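You operate a simulated robot arm through the tools that you are given. There is no shell and no other tool. Be economical: measure what you need, move in short steps, check, and stop when the job is done.

Carry out the task below with a simulated robot arm. There is one attempt and no reset: what you move stays moved.

## Task
Run the green bearing at high speed and pocket it as the checker says.
Fine: close the cover before RUN, open it after the result; GOOD to the pocket marked GOOD, else to WORN; leave the cover open.

Only the result counts: the job must be done as asked and must still hold three seconds after the hand-in. Knocking over, shifting, dropping, spilling or breaking anything else fails it. Lids that push on must go on centred and level and be pressed home; caps that screw on are set level and turned clockwise until they are tight.

## Robot
A 7-joint arm with a two-finger parallel gripper, fixed in place. Base frame: the origin is at the foot of the arm, x ahead of it, y to its left, z up; the work surface is at about z = 0.79. Units: m, rad, N and s.
With the tool pointing down near the work surface it reaches from about 0.22 to 0.68 m from the base axis. Its first joint turns from -1.152 to 1.152 rad. Payload 2.4 kg.
The tool frame sits at the grasp point between the pads (the TCP): z along the fingers, y along the line on which they close. The tips reach 0.03 m beyond it. Largest opening 0.094 m; finger width 0.028, thickness 0.01; the body of the gripper, 0.05 by 0.096 m, starts 0.055 m behind the TCP.
Orientation is that of the tool frame in the base frame, as [roll, pitch, yaw] about the fixed x, y, z axes, in that order (R = Rz(yaw) Ry(pitch) Rx(roll)). With the fingers straight down and closing along the base's y, the tool's x points along the base's -x, its y along +y and its z along -z.

## Interface
- The arm moves only by the tool step_arm. Its argument "plan" is a list of rows, each a list of 7 numbers: the shift along the tool's x, y, z in m, then the turn, a rotation vector about the tool's x, y, z in rad, then the finger opening in m, from 0 to 0.094. In form: [[x, y, z, ax, ay, az, claw], ...]. A call has 1 to 10 rows; each row shifts and turns the commanded pose from where the row before left it, along the tool's axes as they then stand. A row lasts 0.2 s, in which the tool goes at most 0.05 m and 0.15 rad; a call with a longer step from one row to the next is refused whole, and so is a gripper value outside its range. A pose out of reach is approached as far as the arm can. The call stops where the force on the tool passes 70 N (or 10 N more than at its start, if that is more) or the arm is blocked; 0.2 s more then pass. The fingers move at their own pace (about 0.153 m/s each) and stop on an object; they squeeze with about 36 N. The grip force told is the motor's: it shows also when the fingers shut on nothing. Time passes only in rows, and 0.2 s behind the last, so rows that do not move let the fingers close. The reply holds the time, the measured pose of the TCP, the force on the tool along the base axes, the opening and the grip force, in the units named above and with some noise.
- Cameras (640 x 400 px; columns grow to the right, rows downward): "scene" is fixed at [0.0455, 0.489, 1.4286]; the picture's right is [-0.60, -0.80, 0.00], its down [-0.57, 0.43, -0.70] and it looks along [0.56, -0.42, -0.71] (base axes); focal length 350 px, centre (320, 200). "wrist" rides on the gripper at [-0.037, 0, -0.058] in the tool frame; the picture's right is [0.00, -1.00, 0.00], its down [0.97, 0.00, -0.24] and it looks along [0.24, 0.00, 0.97] (tool axes); focal length 218 px, centre (320, 200).
- capture(camera): a new picture of that camera. The clock stands still meanwhile.
- measure_at(camera, pixels): there is no depth. For up to 12 entries [column, row, z] of the newest picture of that camera ("zoom" is the newest enlarged one), the place [x, y] in the base frame at which the ray of that pixel passes the height z, good to about 0.002 m. The clock stands still meanwhile.
- enlarge(camera, box): a new picture of the part [left, top, right, bottom] of that camera's present view, enlarged. The clock stands still meanwhile.
- close_job(): hands the job in; it is judged then, once.

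Keep the steps short. Do not move on a guess: measure, check each grasp and each placing, and mend mistakes. In all there are 80 turns and 46 pictures (those below and enlarged ones count). Leave the gripper open and the arm clear of the work at the hand-in unless told otherwise, and finish with a single line.

The tools are called after ">>>" as name(argument=value, ...) on one line, values as JSON. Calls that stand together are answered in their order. step_arm: Moves the arm, as the interface text tells. Its arguments: {"type":"object","properties":{"plan":{"type":"array","items":{"type":"array","items":{"type":"number"}}}},"required":["plan"]} The other tools are called the same way: capture (camera) takes a picture; measure_at (camera, pixels) gives the place at which the rays of pixels pass given heights; enlarge (camera, box) takes an enlarged picture of a part of a camera's view; close_job () hands the job in.

At the start:

```text
time_s: 0.0
position: [0.3638, 0.1783, 1.1037]
tool_rot: [-3.14, 0.001, 3.14]
force: [0.1, -0.1, 0.3]
finger_gap: 0.0941
grasp_force: 0.0
```

scene: 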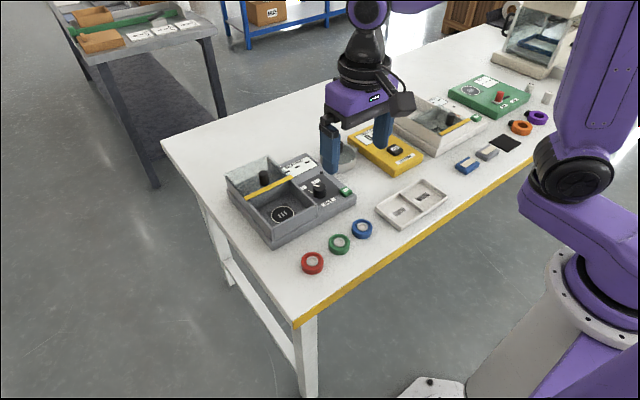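
wrist: 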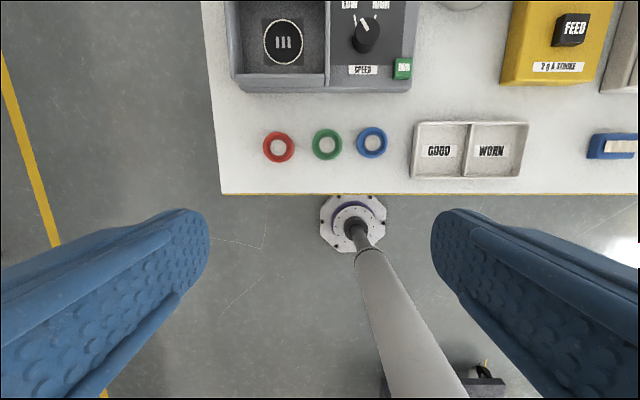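

I see a grey tester with a bin, sliding cover, speed knob and green button, three rings in front, and a GOOD/WORN tray. I'll enlarge the tester and the rings first.

>>> enlarge(camera="scene", box=[210, 130, 370, 250])

>>> enlarge(camera="wrist", box=[210, 0, 540, 200])

```text
3.33 times, centred on (290, 190) of scene
```

zoom: 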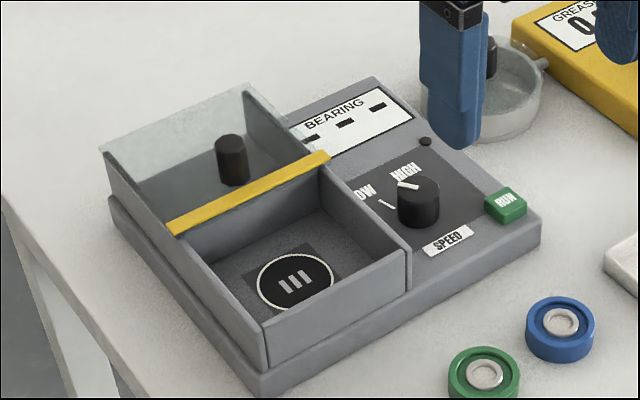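

```text
1.94 times, centred on (375, 100) of wrist
```

zoom: 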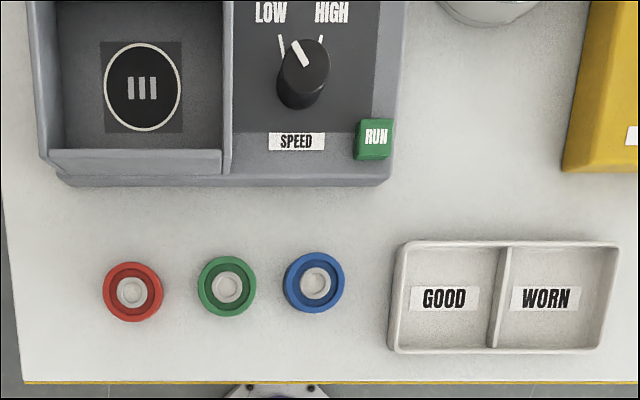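

Next I'll measure rough positions of the rings, tray, knob and target at plausible heights, in the newest wrist zoom.

>>> measure_at(camera="zoom", pixels=[[227, 286, 0.8], [132, 291, 0.8], [314, 282, 0.8], [142, 88, 0.82], [305, 65, 0.87], [373, 137, 0.85], [444, 298, 0.795], [545, 298, 0.795], [135, 160, 0.88], [400, 345, 0.81], [200, 286, 0.8], [256, 286, 0.8]])

>>> step_arm(plan=[[-0.04, 0, 0, 0, 0, 0, 0.094], [-0.04, 0.03, 0, 0, 0, 0, 0.094], [-0.04, 0.03, 0, 0, 0, 0, 0.094], [-0.02, 0.02, 0, 0, 0, 0, 0.094]])

>>> capture(camera="wrist")

```text
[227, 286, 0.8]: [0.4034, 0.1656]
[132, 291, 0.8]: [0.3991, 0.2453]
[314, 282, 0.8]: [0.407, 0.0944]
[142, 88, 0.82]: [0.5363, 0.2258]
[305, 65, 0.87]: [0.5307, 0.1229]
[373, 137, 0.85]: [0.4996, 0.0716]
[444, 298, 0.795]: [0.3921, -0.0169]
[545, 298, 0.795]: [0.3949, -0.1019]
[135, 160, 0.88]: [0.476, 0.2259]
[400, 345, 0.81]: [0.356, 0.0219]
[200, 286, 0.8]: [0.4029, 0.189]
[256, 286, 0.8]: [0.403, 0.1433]
```

```text
time_s: 1.0
position: [0.5027, 0.2566, 1.1016]
tool_rot: [3.141, -0.001, 3.141]
force: [0.2, -0.5, 0.4]
finger_gap: 0.0943
grasp_force: 0.1
```

```text
41 pictures are left
```

wrist: 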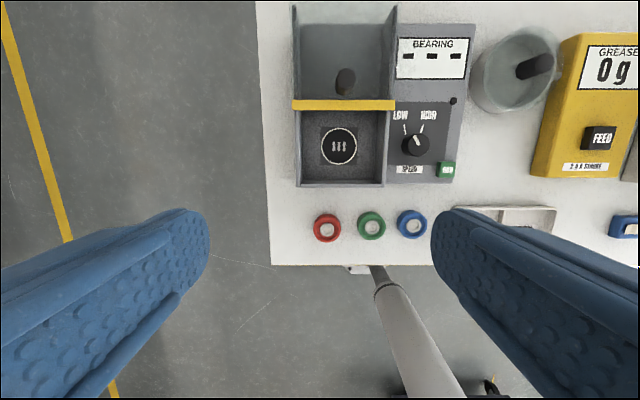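

The view now takes in the tester. I'll enlarge it to see the knob pointer and the cover.

>>> enlarge(camera="wrist", box=[280, 0, 480, 250])

>>> enlarge(camera="scene", box=[220, 145, 300, 200])

>>> enlarge(camera="scene", box=[280, 150, 360, 205])

```text
1.60 times, centred on (380, 125) of wrist
```

zoom: 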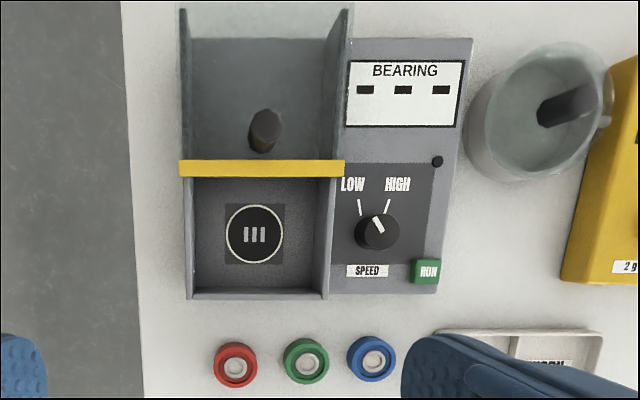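

```text
7.27 times, centred on (260, 172) of scene
```

zoom: 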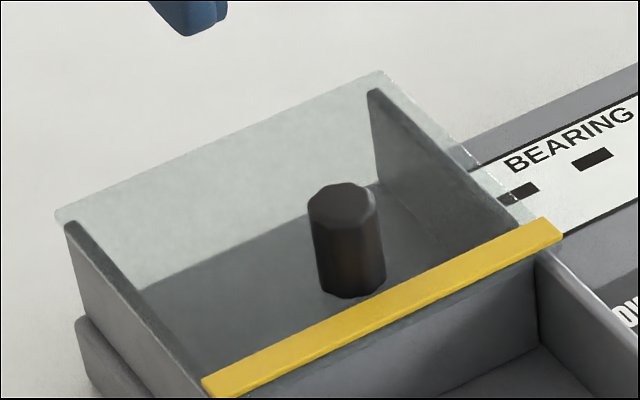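

```text
7.27 times, centred on (320, 178) of scene
```

zoom: 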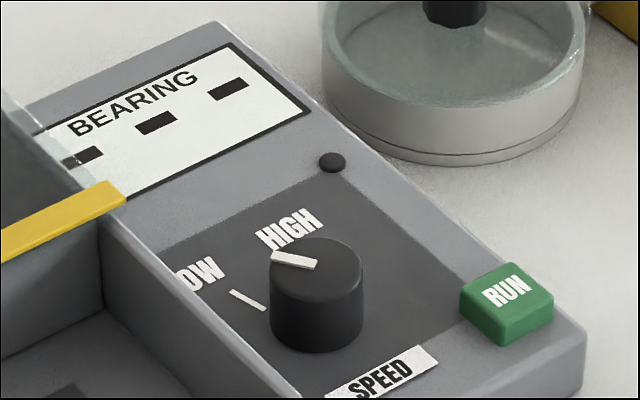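

I'll triangulate the heights by measuring the same features from both cameras at two heights each.

>>> measure_at(camera="wrist", pixels=[[416.9, 140, 0.83], [416.9, 140, 0.89], [447.5, 169.4, 0.83], [447.5, 169.4, 0.89], [345.6, 77.5, 0.85], [345.6, 77.5, 0.93], [395, 104.5, 0.85], [395, 104.5, 0.93], [293, 105, 0.85], [293, 105, 0.93], [371, 226, 0.81], [327, 228, 0.81]])

>>> measure_at(camera="scene", pixels=[[319.6, 187.4, 0.83], [319.6, 187.4, 0.89], [345.4, 190.1, 0.83], [345.4, 190.1, 0.89], [263, 172.7, 0.85], [263, 172.7, 0.93], [291.2, 177.5, 0.85], [291.2, 177.5, 0.93], [244.7, 197.5, 0.85], [244.7, 197.5, 0.93], [340, 242, 0.81], [312, 261, 0.81]])

```text
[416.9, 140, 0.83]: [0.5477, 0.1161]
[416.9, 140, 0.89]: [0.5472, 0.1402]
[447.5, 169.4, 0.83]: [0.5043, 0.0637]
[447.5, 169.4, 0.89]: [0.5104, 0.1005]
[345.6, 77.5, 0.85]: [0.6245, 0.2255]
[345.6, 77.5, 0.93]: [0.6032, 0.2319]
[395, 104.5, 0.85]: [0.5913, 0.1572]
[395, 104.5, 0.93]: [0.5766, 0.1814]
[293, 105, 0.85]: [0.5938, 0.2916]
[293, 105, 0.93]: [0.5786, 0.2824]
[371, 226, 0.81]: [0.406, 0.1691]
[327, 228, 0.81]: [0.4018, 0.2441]
```

```text
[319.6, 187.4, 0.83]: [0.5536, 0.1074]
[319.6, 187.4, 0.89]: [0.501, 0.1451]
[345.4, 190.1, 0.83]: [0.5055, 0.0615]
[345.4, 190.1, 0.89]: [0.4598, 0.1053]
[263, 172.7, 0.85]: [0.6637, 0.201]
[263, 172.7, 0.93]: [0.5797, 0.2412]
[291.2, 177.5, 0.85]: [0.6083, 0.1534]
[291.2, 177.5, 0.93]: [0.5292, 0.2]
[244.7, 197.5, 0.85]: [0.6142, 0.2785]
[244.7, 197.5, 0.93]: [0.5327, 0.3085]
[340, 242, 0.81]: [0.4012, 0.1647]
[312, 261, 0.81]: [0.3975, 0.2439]
```

The estimates are: RUN top near (0.505, 0.065, 0.833), speed knob near (0.547, 0.12), cover bar at x≈0.588 and z≈0.868, and cover handle near (0.611, 0.23, 0.90). I'll move above the speed knob for a close look.

>>> step_arm(plan=[[-0.01, -0.04, 0.02, 0, 0, 0, 0.094], [-0.01, -0.04, 0.025, 0, 0, 0, 0.094], [-0.01, -0.035, 0.03, 0, 0, 0, 0.094], [-0.01, -0.022, 0.035, 0, 0, 0, 0.094], [0, 0, 0.03, 0, 0, 0, 0.094], [0, 0, 0, 0, 0, 0, 0.094]])

>>> capture(camera="wrist")

```text
time_s: 2.4
position: [0.5425, 0.1206, 0.9633]
tool_rot: [-3.141, 0.001, 3.141]
force: [-0.8, 0.6, 0.1]
finger_gap: 0.0941
grasp_force: 0.0
```

```text
37 pictures are left
```

wrist: 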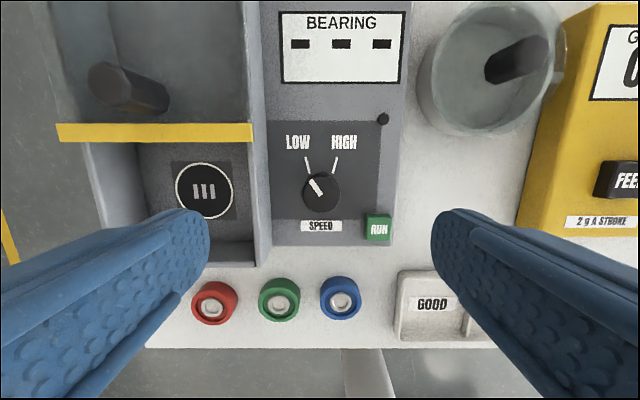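

The pointer is at LOW, about 30° left. I'll zoom in to get the tick and pointer angles.

>>> enlarge(camera="wrist", box=[260, 120, 400, 250])

>>> measure_at(camera="wrist", pixels=[[321, 191, 0.82], [321, 191, 0.85], [378, 227, 0.833], [304, 191, 0.845], [338, 191, 0.845], [261, 180, 0.868], [269, 180, 0.82], [55, 142, 0.868], [253, 142, 0.868], [279, 298, 0.8], [204, 190, 0.815], [180, 245, 0.85]])

```text
3.08 times, centred on (330, 185) of wrist
```

zoom: 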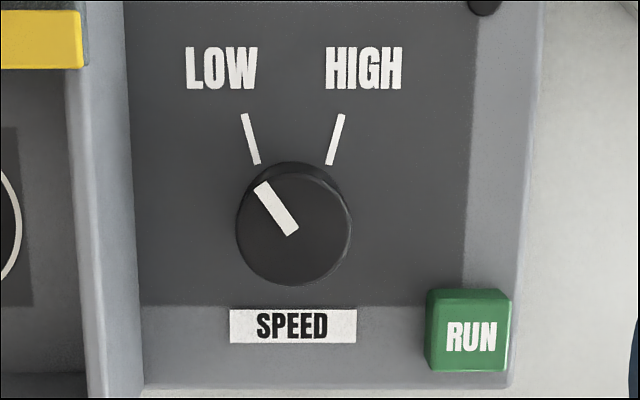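

```text
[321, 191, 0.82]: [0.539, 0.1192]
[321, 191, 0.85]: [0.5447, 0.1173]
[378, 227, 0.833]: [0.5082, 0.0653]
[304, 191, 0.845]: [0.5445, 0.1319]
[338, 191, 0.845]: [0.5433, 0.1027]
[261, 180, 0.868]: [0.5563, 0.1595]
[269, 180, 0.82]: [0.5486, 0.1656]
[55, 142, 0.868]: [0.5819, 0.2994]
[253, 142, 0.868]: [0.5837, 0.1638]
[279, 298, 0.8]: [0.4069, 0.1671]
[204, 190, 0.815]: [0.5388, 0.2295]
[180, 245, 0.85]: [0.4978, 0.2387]
```

The pointer reads about −34° and the HIGH mark mirrors it, so a clockwise turn of about 1.2 rad is needed. The knob centre is about (0.544, 0.118). I'll pre-turn −0.6 rad, narrow the fingers, and descend part way.

>>> step_arm(plan=[[-0.0015, -0.0026, 0, 0, 0, -0.15, 0.05], [0, 0, 0, 0, 0, -0.15, 0.05], [0, 0, 0, 0, 0, -0.15, 0.05], [0, 0, 0.03, 0, 0, -0.15, 0.05], [0, 0, 0.03, 0, 0, 0, 0.05], [0, 0, 0.015, 0, 0, 0, 0.05], [0, 0, 0, 0, 0, 0, 0.05]])

>>> capture(camera="wrist")

>>> enlarge(camera="scene", box=[260, 130, 380, 220])

```text
time_s: 4.0
position: [0.5454, 0.1185, 0.8887]
tool_rot: [-3.14, 0.0, -2.541]
force: [0.1, -0.5, 1.1]
finger_gap: 0.0503
grasp_force: 0.0
```

```text
35 pictures are left
```

wrist: 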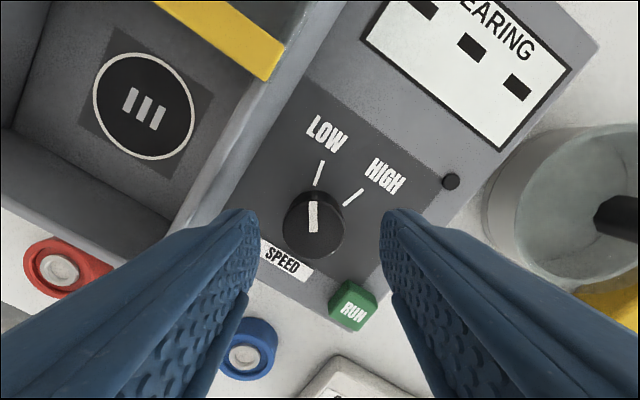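

```text
4.44 times, centred on (320, 175) of scene
```

zoom: 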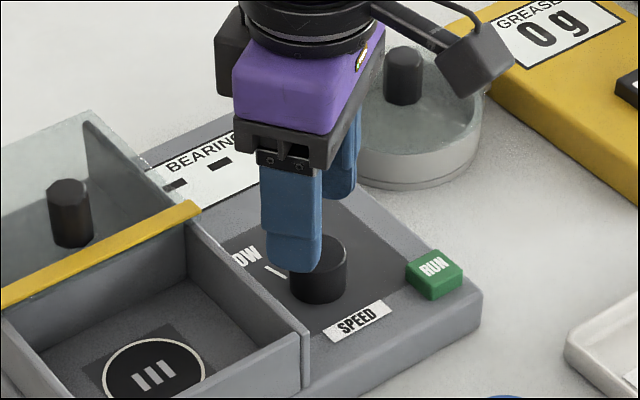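

The pointer lines up with the tool's x axis, so −0.6 rad is right. The knob is about 2 mm to the tool's +y side. I'll correct that, lower 25 mm, and close on the knob.

>>> step_arm(plan=[[0, 0.002, 0.01, 0, 0, 0, 0.05], [0, 0, 0.01, 0, 0, 0, 0.05], [0, 0, 0.006, 0, 0, 0, 0.05], [0, 0, 0, 0, 0, 0, 0.02], [0, 0, 0, 0, 0, 0, 0.02]])

```text
time_s: 5.2
position: [0.5434, 0.1203, 0.8628]
tool_rot: [3.141, 0.0, -2.542]
force: [0.0, -1.3, 2.7]
finger_gap: 0.0316
grasp_force: 45.1
```

The fingers hold the knob at a 31.6 mm gap. Now I'll turn it 1.2 rad clockwise.

>>> step_arm(plan=[[0, 0, 0, 0, 0, 0.15, 0.02], [0, 0, 0, 0, 0, 0.15, 0.02], [0, 0, 0, 0, 0, 0.15, 0.02], [0, 0, 0, 0, 0, 0.15, 0.02], [0, 0, 0, 0, 0, 0.15, 0.02], [0, 0, 0, 0, 0, 0.15, 0.02], [0, 0, 0, 0, 0, 0.15, 0.02], [0, 0, 0, 0, 0, 0.15, 0.02], [0, 0, 0, 0, 0, 0, 0.02]])

>>> capture(camera="wrist")

```text
time_s: 7.2
position: [0.5445, 0.1154, 0.8624]
tool_rot: [-3.14, 0.001, 2.535]
force: [-3.7, -27.7, 9.3]
finger_gap: 0.0315
grasp_force: 45.3
```

```text
33 pictures are left
```

wrist: 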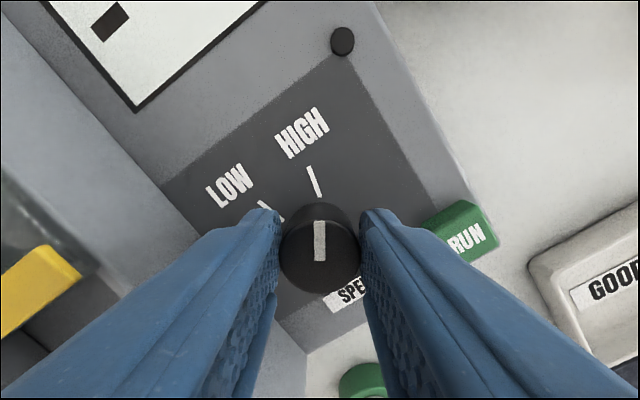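

The pointer now stands at +0.6 rad, at HIGH. I'll release, lift, and turn straight again.

>>> step_arm(plan=[[0, 0, 0, 0, 0, 0, 0.05], [0, 0, 0, 0, 0, 0, 0.05], [0, 0, -0.03, 0, 0, 0, 0.05], [0, 0, -0.04, 0, 0, 0, 0.05], [0, 0, -0.03, 0, 0, -0.15, 0.07], [0, 0, 0, 0, 0, -0.15, 0.07], [0, 0, 0, 0, 0, -0.15, 0.07], [0, 0, 0, 0, 0, -0.15, 0.07], [0, 0, 0, 0, 0, 0, 0.07]])

>>> capture(camera="wrist")

```text
time_s: 9.2
position: [0.543, 0.1198, 0.9617]
tool_rot: [3.141, -0.001, -3.139]
force: [-1.1, 0.0, -0.2]
finger_gap: 0.0703
grasp_force: 0.0
```

```text
32 pictures are left
```

wrist: 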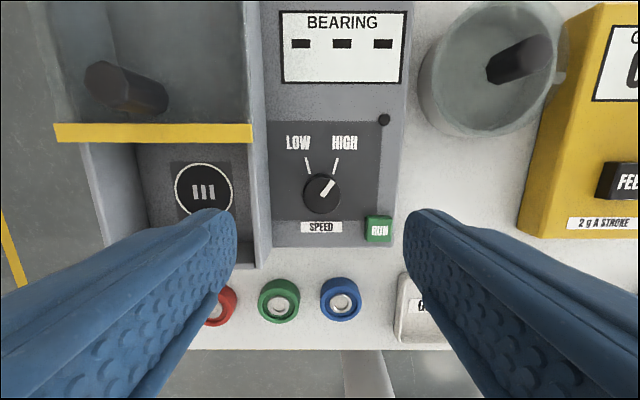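

The knob is at HIGH and nothing else shifted. Now I'll go above the green ring near (0.405, 0.167).

>>> step_arm(plan=[[0.046, 0.016, 0, 0, 0, 0, 0.064], [0.046, 0.016, 0, 0, 0, 0, 0.064], [0.046, 0.0152, 0.03, 0, 0, 0, 0.064], [0, 0, 0.04, 0, 0, 0, 0.064], [0, 0, 0, 0, 0, 0, 0.064]])

>>> capture(camera="wrist")

```text
refused: row 3 steps farther than a row can; nothing moved
```

```text
31 pictures are left
```

wrist: 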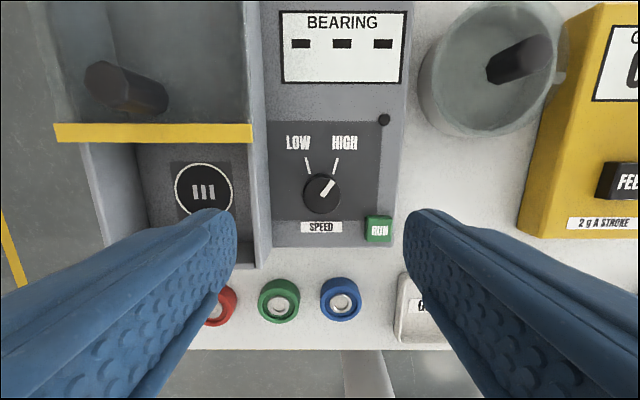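

The third row was too long, so the call was refused. I'll split it into shorter rows.

>>> step_arm(plan=[[0.046, 0.016, 0, 0, 0, 0, 0.064], [0.046, 0.016, 0, 0, 0, 0, 0.064], [0.046, 0.0152, 0, 0, 0, 0, 0.064], [0, 0, 0.035, 0, 0, 0, 0.064], [0, 0, 0.035, 0, 0, 0, 0.064], [0, 0, 0, 0, 0, 0, 0.064]])

>>> capture(camera="wrist")

```text
time_s: 10.6
position: [0.407, 0.1677, 0.8914]
tool_rot: [3.141, 0.0, -3.141]
force: [0.0, 0.1, -0.1]
finger_gap: 0.0638
grasp_force: 0.1
```

```text
30 pictures are left
```

wrist: 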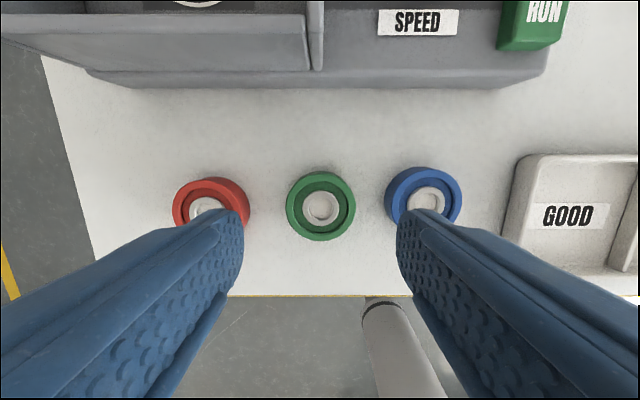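

The green ring is centred at pixel (320, 206). I'll measure it along with its neighbours' edges.

>>> measure_at(camera="wrist", pixels=[[320.5, 206, 0.81], [286, 206, 0.81], [355, 206, 0.81], [320, 240, 0.8], [320, 171, 0.81], [248, 206, 0.81], [385, 203, 0.81], [320, 87, 0.792], [200, 72, 0.825]])

```text
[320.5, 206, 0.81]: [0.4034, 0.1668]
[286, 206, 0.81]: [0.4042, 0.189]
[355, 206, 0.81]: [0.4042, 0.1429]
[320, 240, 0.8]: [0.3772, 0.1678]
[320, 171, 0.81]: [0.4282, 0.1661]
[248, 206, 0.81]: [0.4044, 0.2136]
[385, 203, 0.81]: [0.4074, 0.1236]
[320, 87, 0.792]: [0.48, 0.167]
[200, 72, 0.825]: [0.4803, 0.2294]
```

The ring's outer diameter is 46 mm, centred at (0.404, 0.166), with about 20 mm gaps to its neighbours. I'll descend with a 56 mm opening to TCP z≈0.825, then grip.

>>> step_arm(plan=[[0.0033, -0.0017, 0, 0, 0, 0, 0.056], [0, 0, 0.03, 0, 0, 0, 0.056], [0, 0, 0.026, 0, 0, 0, 0.056], [0, 0, 0.01, 0, 0, 0, 0.056], [0, 0, 0, 0, 0, 0, 0.03], [0, 0, 0, 0, 0, 0, 0.03]])

>>> capture(camera="wrist")

```text
time_s: 12.0
position: [0.4017, 0.1656, 0.8256]
tool_rot: [3.141, 0.0, 3.14]
force: [-0.5, 0.2, 5.5]
finger_gap: 0.0464
grasp_force: 36.8
```

```text
29 pictures are left
```

wrist: 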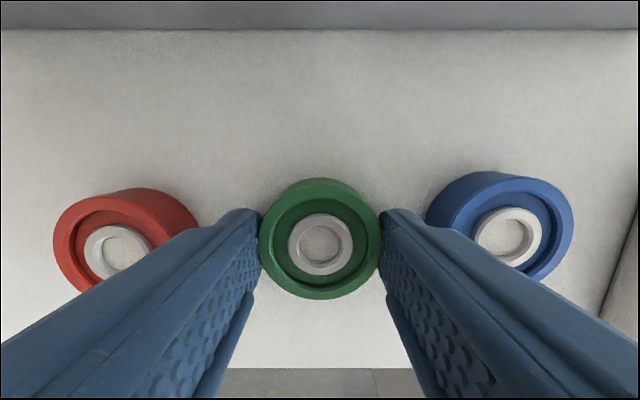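

The ring is gripped at a 46.4 mm gap. I'll lift it, then turn −90° so the wrist camera points to +y. That keeps the camera clear of the cover handle when I lower into the chamber.

>>> step_arm(plan=[[0, 0, -0.04, 0, 0, 0, 0.03], [0, 0, -0.05, 0, 0, 0, 0.03], [0, 0, -0.02, 0, 0, -0.15, 0.03], [0, 0, 0, 0, 0, -0.15, 0.03], [0, 0, 0, 0, 0, -0.15, 0.03], [0, 0, 0, 0, 0, -0.15, 0.03], [0, 0, 0, 0, 0, -0.15, 0.03]])

>>> step_arm(plan=[[0, 0, 0, 0, 0, -0.15, 0.03], [0, 0, 0, 0, 0, -0.15, 0.03], [0, 0, 0, 0, 0, -0.15, 0.03], [0, 0, 0, 0, 0, -0.15, 0.03], [0, 0, 0, 0, 0, -0.15, 0.03], [0, 0, 0, 0, 0, -0.0708, 0.03], [0, 0, 0, 0, 0, 0, 0.03]])

>>> enlarge(camera="scene", box=[210, 100, 410, 260])

```text
time_s: 13.6
position: [0.402, 0.1651, 0.9359]
tool_rot: [-3.141, 0.0, -2.389]
force: [0.4, -0.1, -1.0]
finger_gap: 0.0463
grasp_force: 35.6
```

```text
time_s: 15.2
position: [0.4023, 0.1664, 0.9362]
tool_rot: [-3.142, 0.002, -1.569]
force: [-0.7, -0.1, -1.8]
finger_gap: 0.0462
grasp_force: 36.0
```

```text
2.50 times, centred on (310, 180) of scene
```

zoom: 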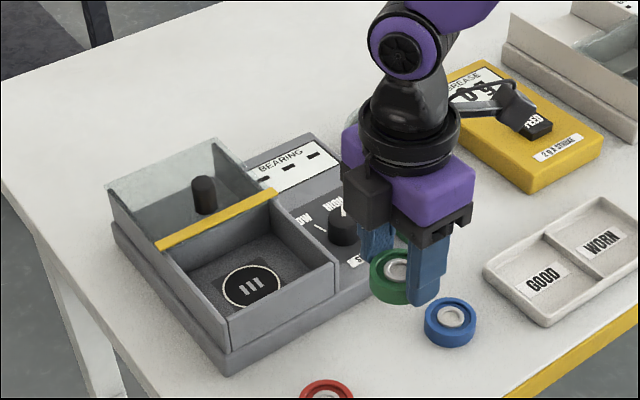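

I'll measure the target circle from the scene zoom at (251, 288) to fix its height and position.

>>> measure_at(camera="zoom", pixels=[[251, 288, 0.8], [251, 288, 0.81], [251, 288, 0.82], [330, 268, 0.868], [330, 288, 0.82], [229, 337, 0.86], [275, 195, 0.868], [204, 184, 0.9], [204, 212, 0.875]])

```text
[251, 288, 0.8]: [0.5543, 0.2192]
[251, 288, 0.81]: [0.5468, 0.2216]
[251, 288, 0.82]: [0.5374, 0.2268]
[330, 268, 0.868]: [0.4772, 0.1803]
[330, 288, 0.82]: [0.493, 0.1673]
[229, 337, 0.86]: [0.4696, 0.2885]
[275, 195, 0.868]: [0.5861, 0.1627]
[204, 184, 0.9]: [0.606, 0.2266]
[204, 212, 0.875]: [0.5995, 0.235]
```

The floor is at z≈0.82 and the target centre at about (0.5375, 0.228). I'll move over it at the current height and check.

>>> step_arm(plan=[[-0.0205, -0.045, 0, 0, 0, 0, 0.03], [-0.0205, -0.045, 0, 0, 0, 0, 0.03], [-0.0206, -0.0452, 0, 0, 0, 0, 0.03], [0, 0, 0, 0, 0, 0, 0.03], [0, 0, 0.02, 0, 0, 0, 0.03], [0, 0, 0, 0, 0, 0, 0.03]])

>>> enlarge(camera="scene", box=[210, 100, 370, 260])

>>> capture(camera="wrist")

```text
time_s: 16.6
position: [0.5372, 0.2274, 0.9153]
tool_rot: [-3.141, 0.0, -1.572]
force: [-0.5, 0.1, -0.5]
finger_gap: 0.0467
grasp_force: 35.5
```

```text
2.50 times, centred on (290, 180) of scene
```

zoom: 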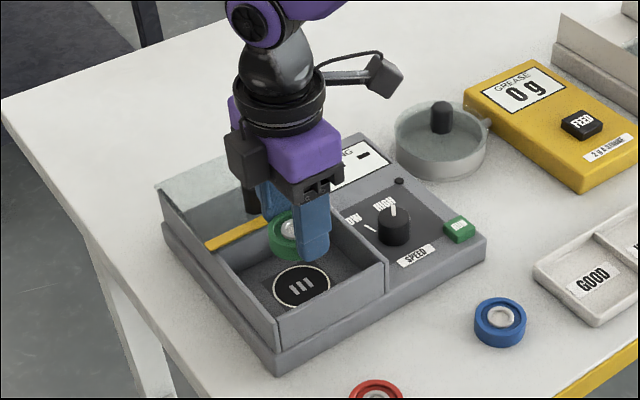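

```text
26 pictures are left
```

wrist: 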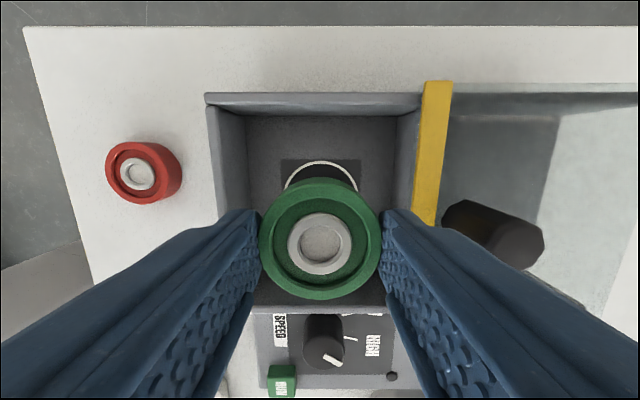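

The ring is over the chamber and the target arc shows evenly behind it (columns 285–358). I'll check the arc's top edge position.

>>> measure_at(camera="wrist", pixels=[[321, 160, 0.82], [285, 188, 0.82], [358, 188, 0.82], [245, 150, 0.82], [397, 150, 0.82], [320, 116, 0.82], [320, 95, 0.868], [320, 308, 0.868], [435, 150, 0.868], [210, 150, 0.868]])

```text
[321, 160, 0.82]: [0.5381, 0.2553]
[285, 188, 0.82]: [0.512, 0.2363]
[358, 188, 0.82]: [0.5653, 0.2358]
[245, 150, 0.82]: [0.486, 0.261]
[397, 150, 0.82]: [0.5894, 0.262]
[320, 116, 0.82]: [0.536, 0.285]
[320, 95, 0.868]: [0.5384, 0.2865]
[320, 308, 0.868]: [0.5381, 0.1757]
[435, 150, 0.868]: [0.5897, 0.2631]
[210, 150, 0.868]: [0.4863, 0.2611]
```

The circle centre is (0.538, 0.227), which matches the TCP. I'll lower to just above the floor.

>>> step_arm(plan=[[0, 0, 0.02, 0, 0, 0, 0.03], [0, 0, 0.02, 0, 0, 0, 0.03], [0, 0, 0.015, 0, 0, 0, 0.03], [0, 0, 0.003, 0, 0, 0, 0.03], [0, 0, 0, 0, 0, 0, 0.03]])

```text
time_s: 17.8
position: [0.539, 0.2262, 0.8587]
tool_rot: [-3.142, -0.001, -1.571]
force: [0.4, 0.2, -0.8]
finger_gap: 0.0464
grasp_force: 36.0
```

No contact yet. I'll go down a few more millimetres in small steps, watching the force.

>>> step_arm(plan=[[0, 0, 0.0015, 0, 0, 0, 0.03], [0, 0, 0.0015, 0, 0, 0, 0.03], [0, 0, 0, 0, 0, 0, 0.03]])

>>> enlarge(camera="scene", box=[240, 160, 320, 240])

```text
time_s: 18.6
position: [0.5386, 0.2264, 0.8555]
tool_rot: [-3.141, 0.0, -1.571]
force: [0.2, 1.1, 3.8]
finger_gap: 0.0467
grasp_force: 36.0
```

```text
5.00 times, centred on (280, 200) of scene
```

zoom: 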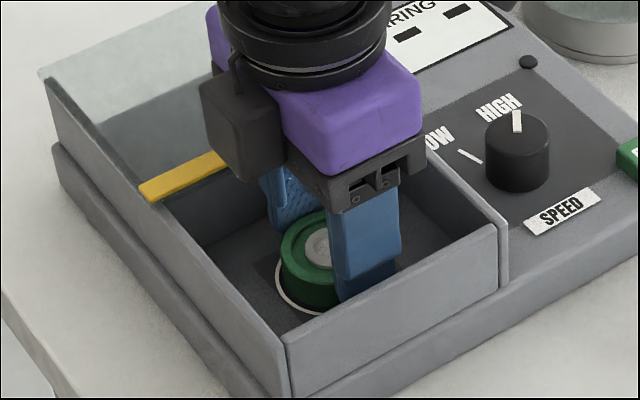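

A 3.8 N upward force says the ring touches the floor at z 0.8555. I'll release with a small opening and lift straight up.

>>> step_arm(plan=[[0, 0, 0.0005, 0, 0, 0, 0.03], [0, 0, 0, 0, 0, 0, 0.056], [0, 0, 0, 0, 0, 0, 0.056], [0, 0, -0.03, 0, 0, 0, 0.056], [0, 0, -0.04, 0, 0, 0, 0.056], [0, 0, -0.03, 0, 0, 0, 0.056], [0, 0, 0, 0, 0, 0, 0.056]])

>>> capture(camera="wrist")

```text
time_s: 20.2
position: [0.5372, 0.2284, 0.9539]
tool_rot: [-3.141, 0.0, -1.57]
force: [0.1, -0.3, -0.4]
finger_gap: 0.056
grasp_force: 0.1
```

```text
24 pictures are left
```

wrist: 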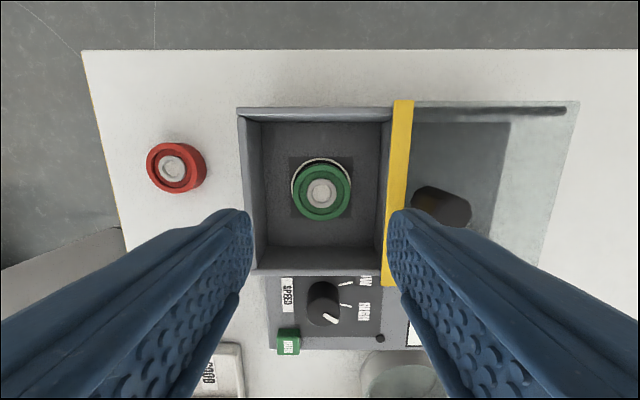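

The ring sits in the circle. I'll measure how well it is centred, and measure the handle too.

>>> measure_at(camera="wrist", pixels=[[321.5, 191, 0.842], [321, 157, 0.82], [321, 220, 0.82], [440, 212, 0.88], [455, 210, 0.9], [420, 200, 0.87], [413, 188, 0.875], [403, 100, 0.872], [387, 285, 0.872], [415, 150, 0.87], [560, 150, 0.87], [240, 150, 0.868]])

>>> enlarge(camera="wrist", box=[230, 90, 590, 290])

```text
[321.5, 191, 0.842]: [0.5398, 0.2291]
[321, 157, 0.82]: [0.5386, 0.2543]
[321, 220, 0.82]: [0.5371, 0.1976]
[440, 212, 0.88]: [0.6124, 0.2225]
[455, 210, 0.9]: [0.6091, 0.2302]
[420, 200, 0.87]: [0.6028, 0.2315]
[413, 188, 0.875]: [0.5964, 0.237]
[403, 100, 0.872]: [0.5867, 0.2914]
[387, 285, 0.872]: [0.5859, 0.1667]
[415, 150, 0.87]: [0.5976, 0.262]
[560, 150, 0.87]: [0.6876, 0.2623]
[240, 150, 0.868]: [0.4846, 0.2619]
```

```text
1.78 times, centred on (410, 190) of wrist
```

zoom: 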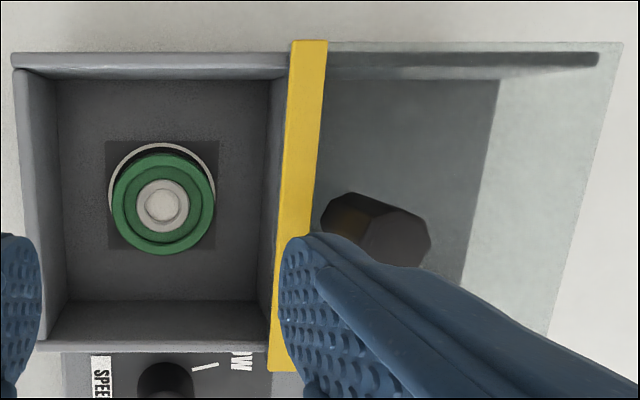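

The ring is centred on the circle. The cover handle is near (0.609, 0.229) with its top at about 0.90, and the bar lies just in front of it. Gripping it from the ±y sides is clearer, so I'll turn back +90° and move above the handle.

>>> step_arm(plan=[[0, 0, -0.01, 0, 0, 0.15, 0.056], [0, 0, 0, 0, 0, 0.15, 0.056], [0, 0, 0, 0, 0, 0.15, 0.056], [0, 0, 0, 0, 0, 0.15, 0.056], [0, 0, 0, 0, 0, 0.15, 0.056], [0, 0, 0, 0, 0, 0.15, 0.056], [0, 0, 0, 0, 0, 0.15, 0.056], [0, 0, 0, 0, 0, 0.15, 0.056], [0, 0, 0, 0, 0, 0.15, 0.056], [0, 0, 0, 0, 0, 0.15, 0.056]])

>>> step_arm(plan=[[0, 0, 0, 0, 0, 0.0708, 0.056], [-0.036, 0, 0, 0, 0, 0, 0.056], [-0.036, 0.001, 0, 0, 0, 0, 0.056], [0, 0, 0, 0, 0, 0, 0.056]])

>>> capture(camera="wrist")

```text
time_s: 22.4
position: [0.538, 0.2273, 0.9647]
tool_rot: [3.141, 0.001, -3.073]
force: [0.2, 0.5, 0.1]
finger_gap: 0.0559
grasp_force: 0.0
```

```text
time_s: 23.4
position: [0.6095, 0.2287, 0.9643]
tool_rot: [-3.14, 0.0, 3.142]
force: [-0.3, 0.6, -1.1]
finger_gap: 0.0562
grasp_force: 0.0
```

```text
22 pictures are left
```

wrist: 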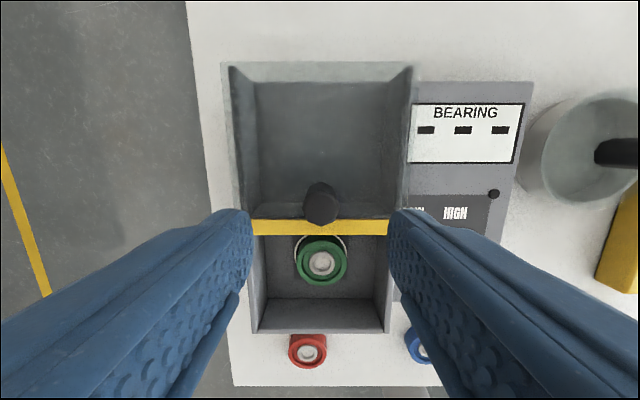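

The handle is at about (320, 207). I'll measure its top and base, and the plate edges.

>>> measure_at(camera="wrist", pixels=[[321, 210, 0.9], [303, 210, 0.9], [339, 210, 0.9], [321, 184, 0.875], [321, 226, 0.9], [321, 235, 0.872], [320, 62, 0.868], [321, 219, 0.872]])

```text
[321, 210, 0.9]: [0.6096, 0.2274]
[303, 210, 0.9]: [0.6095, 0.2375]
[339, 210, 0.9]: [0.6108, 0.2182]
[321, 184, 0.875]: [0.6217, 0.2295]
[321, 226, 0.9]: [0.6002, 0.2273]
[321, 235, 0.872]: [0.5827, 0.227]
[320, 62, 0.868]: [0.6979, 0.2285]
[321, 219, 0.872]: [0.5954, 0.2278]
```

The handle is about 20 mm wide at (0.610, 0.228). I'll lower so the tips stay about 7 mm above the plate, then grip it.

>>> step_arm(plan=[[-0.001, -0.0005, 0.02, 0, 0, 0, 0.05], [0, 0, 0.02, 0, 0, 0, 0.05], [0, 0, 0.015, 0, 0, 0, 0.05], [0, 0, 0, 0, 0, 0, 0.01], [0, 0, 0, 0, 0, 0, 0.01]])

```text
time_s: 24.6
position: [0.6102, 0.229, 0.91]
tool_rot: [-3.142, -0.001, 3.141]
force: [0.4, -3.2, -0.4]
finger_gap: 0.0214
grasp_force: 44.8
```

The handle is gripped at a 21.4 mm gap. I'll pull the cover toward the robot (tool +x) in 2 cm steps, watching the force.

>>> step_arm(plan=[[0.015, 0, 0, 0, 0, 0, 0.01], [0.02, 0, 0, 0, 0, 0, 0.01], [0, 0, 0, 0, 0, 0, 0.01]])

>>> enlarge(camera="scene", box=[210, 110, 370, 250])

```text
time_s: 25.4
position: [0.5758, 0.2287, 0.9105]
tool_rot: [3.141, 0.003, 3.141]
force: [-0.5, -1.3, 13.4]
finger_gap: 0.0217
grasp_force: 44.5
```

```text
2.86 times, centred on (290, 180) of scene
```

zoom: 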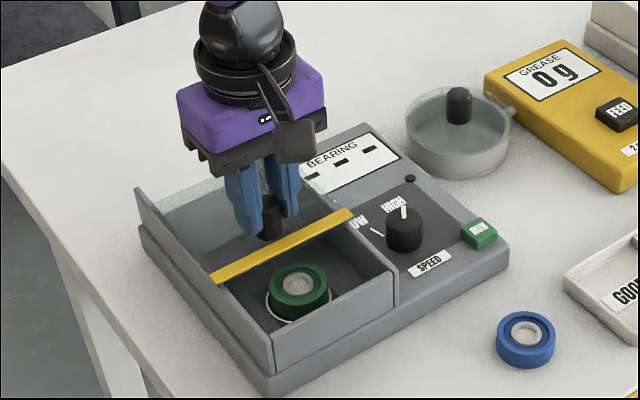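

The cover slides well. I'll continue with about 68 mm to go, stopping a little short.

>>> step_arm(plan=[[0.02, 0, 0, 0, 0, 0, 0.01], [0.02, 0, 0, 0, 0, 0, 0.01], [0.02, 0, 0, 0, 0, 0, 0.01], [0.005, 0, 0, 0, 0, 0, 0.01], [0, 0, 0, 0, 0, 0, 0.01]])

>>> enlarge(camera="scene", box=[210, 110, 370, 250])

```text
time_s: 26.6
position: [0.5107, 0.2272, 0.9104]
tool_rot: [3.14, 0.004, -3.14]
force: [0.9, -0.4, 21.9]
finger_gap: 0.0216
grasp_force: 44.6
```

```text
2.86 times, centred on (290, 180) of scene
```

zoom: 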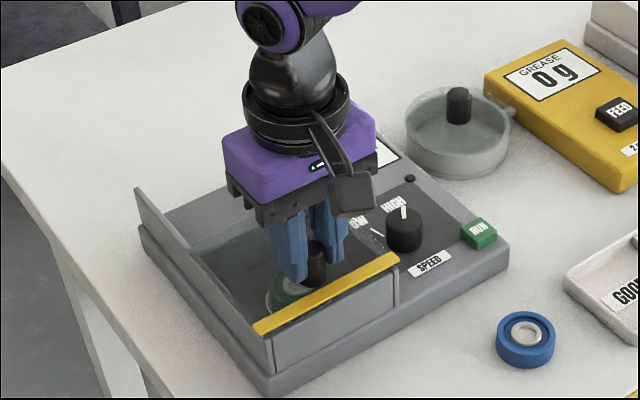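

The bar is nearly at the front wall. I'll go on in small steps to find the end stop.

>>> step_arm(plan=[[0.003, 0, 0, 0, 0, 0, 0.01], [0.003, 0, 0, 0, 0, 0, 0.01], [0.003, 0, 0, 0, 0, 0, 0.01], [0, 0, 0, 0, 0, 0, 0.01]])

```text
time_s: 27.6
position: [0.5085, 0.2286, 0.9099]
tool_rot: [3.136, 0.014, 3.139]
force: [31.1, -1.8, 2.9]
finger_gap: 0.0216
grasp_force: 45.6
```

It is blocked at x=0.5085 with 31 N, so the cover is at its end stop. I'll relieve the push, release and lift.

>>> step_arm(plan=[[-0.006, 0, 0, 0, 0, 0, 0.01], [0, 0, 0, 0, 0, 0, 0.05], [0, 0, 0, 0, 0, 0, 0.05], [0, 0, -0.03, 0, 0, 0, 0.05], [0, 0, -0.04, 0, 0, 0, 0.05], [0, 0, 0, 0, 0, 0, 0.03]])

>>> enlarge(camera="scene", box=[210, 130, 370, 250])

>>> capture(camera="wrist")

```text
time_s: 29.0
position: [0.5074, 0.228, 0.9817]
tool_rot: [-3.139, 0.001, -3.141]
force: [0.0, 0.7, 0.0]
finger_gap: 0.0299
grasp_force: 0.1
```

```text
3.33 times, centred on (290, 190) of scene
```

zoom: 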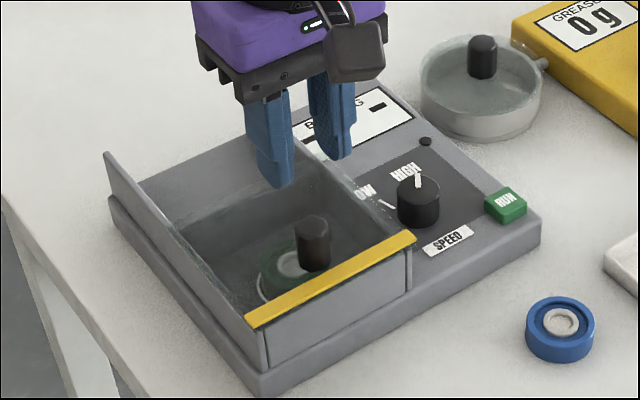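

```text
18 pictures are left
```

wrist: 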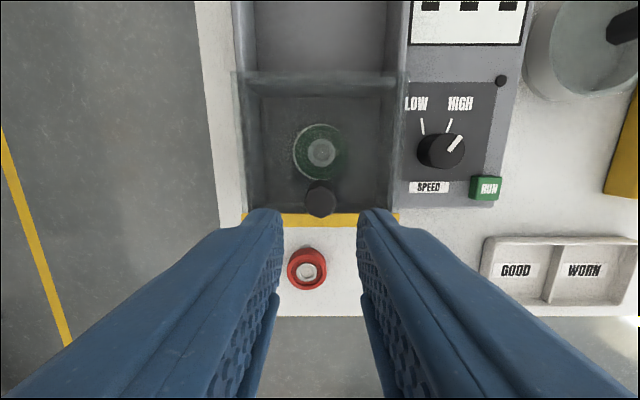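

The cover is closed over the ring. Now I'll go above RUN near (0.507, 0.065) with the fingers shut.

>>> step_arm(plan=[[0, -0.045, 0, 0, 0, 0, 0.0], [0, -0.045, 0, 0, 0, 0, 0.0], [0, -0.045, 0, 0, 0, 0, 0.0], [0, -0.028, 0, 0, 0, 0, 0.0], [0, 0, 0.04, 0, 0, 0, 0.0], [0, 0, 0.04, 0, 0, 0, 0.0], [0, 0, 0, 0, 0, 0, 0.0]])

>>> capture(camera="wrist")

```text
time_s: 30.6
position: [0.5077, 0.0649, 0.8986]
tool_rot: [3.14, 0.001, -3.142]
force: [0.3, 0.1, 0.2]
finger_gap: 0.0
grasp_force: 32.9
```

```text
17 pictures are left
```

wrist: 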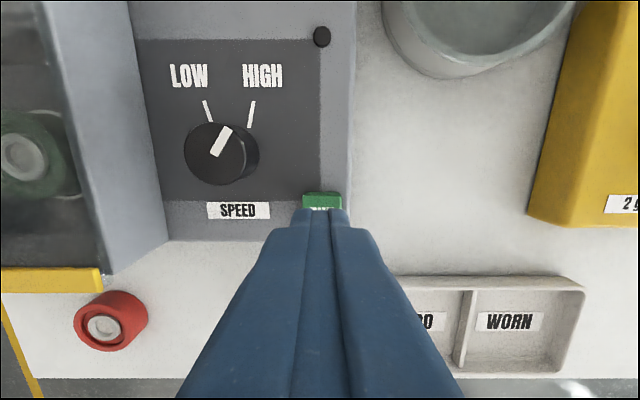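

RUN's rear edge is visible at row 193, columns 304–342. I'll measure it.

>>> measure_at(camera="wrist", pixels=[[304, 195, 0.833], [342, 195, 0.833], [322, 195, 0.833], [322, 195, 0.838], [322, 36, 0.826]])

```text
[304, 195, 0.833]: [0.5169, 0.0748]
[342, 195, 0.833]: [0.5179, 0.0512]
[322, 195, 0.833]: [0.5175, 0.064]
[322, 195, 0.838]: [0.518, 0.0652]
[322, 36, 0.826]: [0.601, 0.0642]
```

The button centre is about (0.506, 0.063). I'll lower toward it, then press in small steps.

>>> step_arm(plan=[[0.0015, -0.0015, 0.015, 0, 0, 0, 0.0], [0, 0, 0.015, 0, 0, 0, 0.0], [0, 0, 0.003, 0, 0, 0, 0.0], [0, 0, 0.002, 0, 0, 0, 0.0], [0, 0, 0.002, 0, 0, 0, 0.0], [0, 0, 0, 0, 0, 0, 0.0]])

>>> enlarge(camera="scene", box=[270, 120, 390, 220])

```text
time_s: 32.0
position: [0.5067, 0.0639, 0.8618]
tool_rot: [-3.141, 0.001, 3.141]
force: [0.1, 0.4, 0.2]
finger_gap: 0.0004
grasp_force: 33.0
```

```text
4.00 times, centred on (330, 170) of scene
```

zoom: 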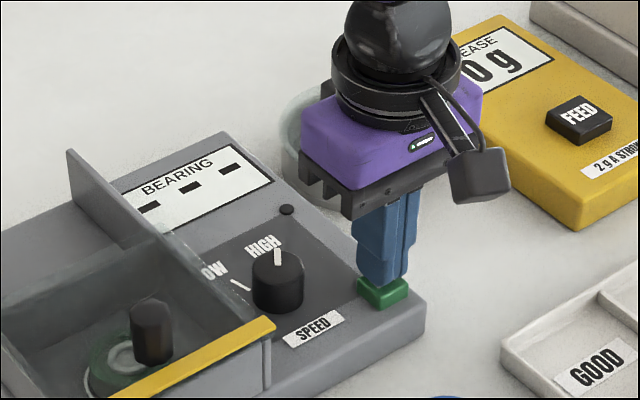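

There's no contact force yet, and the tip is just above the button. I'll press further in 1.5 mm steps.

>>> step_arm(plan=[[0, 0, 0.0015, 0, 0, 0, 0.0], [0, 0, 0.0015, 0, 0, 0, 0.0], [0, 0, 0.0015, 0, 0, 0, 0.0], [0, 0, 0, 0, 0, 0, 0.0]])

```text
time_s: 33.0
position: [0.5065, 0.0627, 0.8581]
tool_rot: [3.141, 0.003, -3.141]
force: [0.4, -0.1, 1.3]
finger_gap: 0.0
grasp_force: 32.9
```

>>> step_arm(plan=[[0, 0, 0.0015, 0, 0, 0, 0.0], [0, 0, 0.0015, 0, 0, 0, 0.0], [0, 0, 0, 0, 0, 0, 0.0]])

>>> enlarge(camera="scene", box=[270, 120, 390, 220])

```text
time_s: 33.8
position: [0.5067, 0.0632, 0.8559]
tool_rot: [-3.141, 0.002, 3.141]
force: [1.3, -1.6, 5.3]
finger_gap: 0.0
grasp_force: 32.9
```

```text
4.00 times, centred on (330, 170) of scene
```

zoom: 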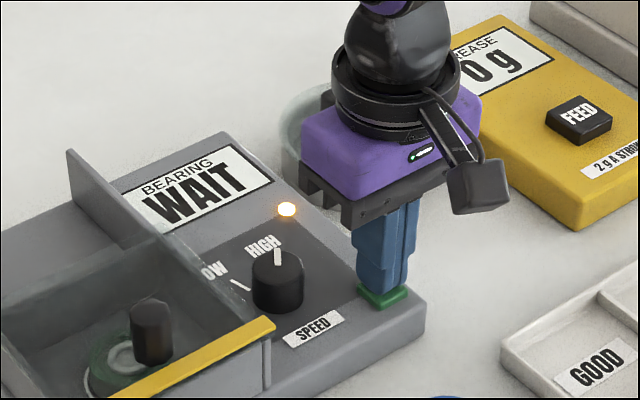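

The display shows WAIT with the lamp lit, so the run has started. I'll lift off and wait a little.

>>> step_arm(plan=[[0, 0, -0.03, 0, 0, 0, 0.0], [0, 0, -0.045, 0, 0, 0, 0.0], [0, 0, -0.045, 0, 0, 0, 0.05], [0, 0, 0, 0, 0, 0, 0.05], [0, 0, 0, 0, 0, 0, 0.05], [0, 0, 0, 0, 0, 0, 0.05], [0, 0, 0, 0, 0, 0, 0.05], [0, 0, 0, 0, 0, 0, 0.05], [0, 0, 0, 0, 0, 0, 0.05], [0, 0, 0, 0, 0, 0, 0.05]])

>>> enlarge(camera="scene", box=[270, 120, 390, 220])

```text
time_s: 36.0
position: [0.5055, 0.0619, 0.9729]
tool_rot: [-3.141, 0.0, 3.14]
force: [0.6, 0.3, 0.9]
finger_gap: 0.0502
grasp_force: 0.1
```

```text
4.00 times, centred on (330, 170) of scene
```

zoom: 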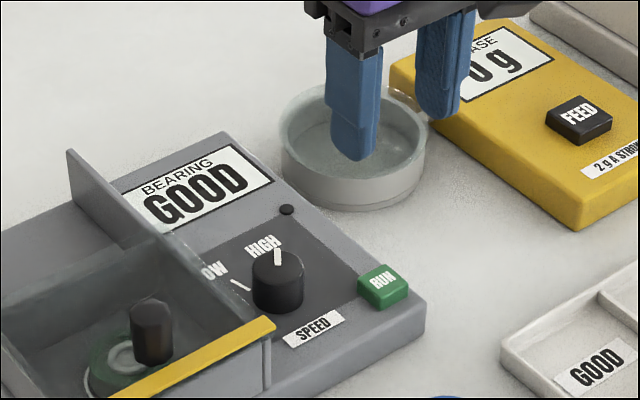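

The result is GOOD, with the lamp off and the speed at HIGH. Now I'll go back to the cover handle at (0.508, 0.2285) and grip it.

>>> step_arm(plan=[[-0.002, 0.042, 0, 0, 0, 0, 0.05], [0, 0.042, 0, 0, 0, 0, 0.05], [0, 0.042, 0, 0, 0, 0, 0.05], [0, 0.0405, 0, 0, 0, 0, 0.05], [0, 0, 0, 0, 0, 0, 0.05]])

>>> capture(camera="wrist")

```text
time_s: 37.2
position: [0.5096, 0.2302, 0.9735]
tool_rot: [-3.141, -0.002, -3.14]
force: [-0.5, 0.1, 0.4]
finger_gap: 0.0502
grasp_force: 0.1
```

```text
13 pictures are left
```

wrist: 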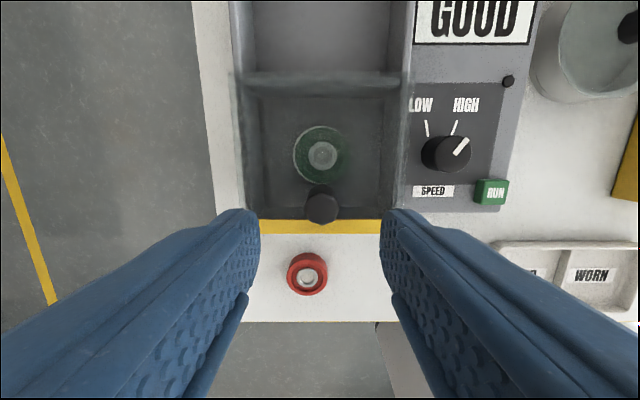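

The handle lies midway between the fingers at (322, 207). I'll descend and grip.

>>> step_arm(plan=[[0, -0.0015, 0.025, 0, 0, 0, 0.05], [0, 0, 0.025, 0, 0, 0, 0.05], [0, 0, 0.0135, 0, 0, 0, 0.05], [0, 0, 0, 0, 0, 0, 0.01], [0, 0, 0, 0, 0, 0, 0.01]])

```text
time_s: 38.4
position: [0.5072, 0.2284, 0.911]
tool_rot: [3.141, -0.001, 3.141]
force: [-0.3, -4.4, 0.0]
finger_gap: 0.0216
grasp_force: 45.3
```

The handle is gripped. I'll push the cover back to the open end, about 102 mm away.

>>> step_arm(plan=[[-0.015, 0, 0, 0, 0, 0, 0.01], [-0.02, 0, 0, 0, 0, 0, 0.01], [-0.02, 0, 0, 0, 0, 0, 0.01], [-0.02, 0, 0, 0, 0, 0, 0.01], [-0.015, 0, 0, 0, 0, 0, 0.01], [-0.006, 0, 0, 0, 0, 0, 0.01], [0, 0, 0, 0, 0, 0, 0.01]])

```text
time_s: 40.0
position: [0.6042, 0.2265, 0.9117]
tool_rot: [3.141, 0.0, -3.141]
force: [0.2, -1.5, -1.1]
finger_gap: 0.0213
grasp_force: 44.8
```

The handle is at x=0.604 and it began at 0.610. I'll make the last few millimetres in small steps.

>>> step_arm(plan=[[-0.003, 0, 0, 0, 0, 0, 0.01], [-0.003, 0, 0, 0, 0, 0, 0.01], [-0.002, 0, 0, 0, 0, 0, 0.01], [0, 0, 0, 0, 0, 0, 0.01]])

```text
time_s: 41.0
position: [0.612, 0.2281, 0.9113]
tool_rot: [3.141, -0.001, -3.141]
force: [0.8, 2.3, -7.4]
finger_gap: 0.0218
grasp_force: 45.3
```

It is back at its start place with no strain. I'll release, lift, move back over the ring, and start the −90° turn.

>>> step_arm(plan=[[0, 0, 0, 0, 0, 0, 0.05], [0, 0, 0, 0, 0, 0, 0.05], [0, 0, -0.03, 0, 0, 0, 0.05], [0, 0, -0.03, 0, 0, 0, 0.056], [0.036, 0, 0, 0, 0, 0, 0.056], [0.0375, 0, 0, 0, 0, 0, 0.056], [0, 0, 0, 0, 0, -0.15, 0.056], [0, 0, 0, 0, 0, -0.15, 0.056], [0, 0, 0, 0, 0, -0.15, 0.056], [0, 0, 0, 0, 0, -0.15, 0.056]])

>>> step_arm(plan=[[0, 0, 0, 0, 0, -0.15, 0.056], [0, 0, 0, 0, 0, -0.15, 0.056], [0, 0, 0, 0, 0, -0.15, 0.056], [0, 0, 0, 0, 0, -0.15, 0.056], [0, 0, 0, 0, 0, -0.15, 0.056], [0, 0, 0, 0, 0, -0.15, 0.056], [0, 0, 0, 0, 0, -0.0708, 0.056], [0, 0, 0, 0, 0, 0, 0.056]])

>>> capture(camera="wrist")

```text
time_s: 43.2
position: [0.5392, 0.2282, 0.9713]
tool_rot: [-3.14, 0.0, -2.542]
force: [0.7, -0.3, 0.3]
finger_gap: 0.0559
grasp_force: 0.1
```

```text
time_s: 45.0
position: [0.5387, 0.2289, 0.9721]
tool_rot: [3.141, 0.001, -1.57]
force: [-0.5, 0.2, 0.2]
finger_gap: 0.056
grasp_force: 0.1
```

```text
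12 pictures are left
```

wrist: 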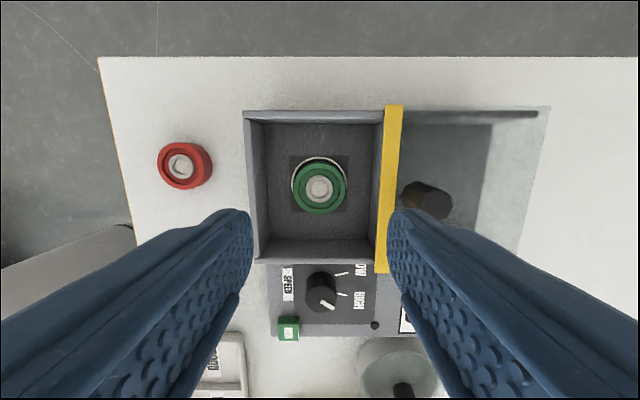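

The cover is open again and the ring is in place. I'll measure the ring centre and the bar edge before descending.

>>> measure_at(camera="wrist", pixels=[[319.5, 187, 0.842], [292, 187, 0.842], [347, 187, 0.842], [393, 150, 0.872], [385, 150, 0.872], [400, 150, 0.872]])

```text
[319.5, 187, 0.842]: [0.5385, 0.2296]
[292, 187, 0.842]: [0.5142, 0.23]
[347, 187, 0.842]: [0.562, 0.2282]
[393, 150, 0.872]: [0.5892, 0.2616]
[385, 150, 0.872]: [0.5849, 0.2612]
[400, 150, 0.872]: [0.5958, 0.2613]
```

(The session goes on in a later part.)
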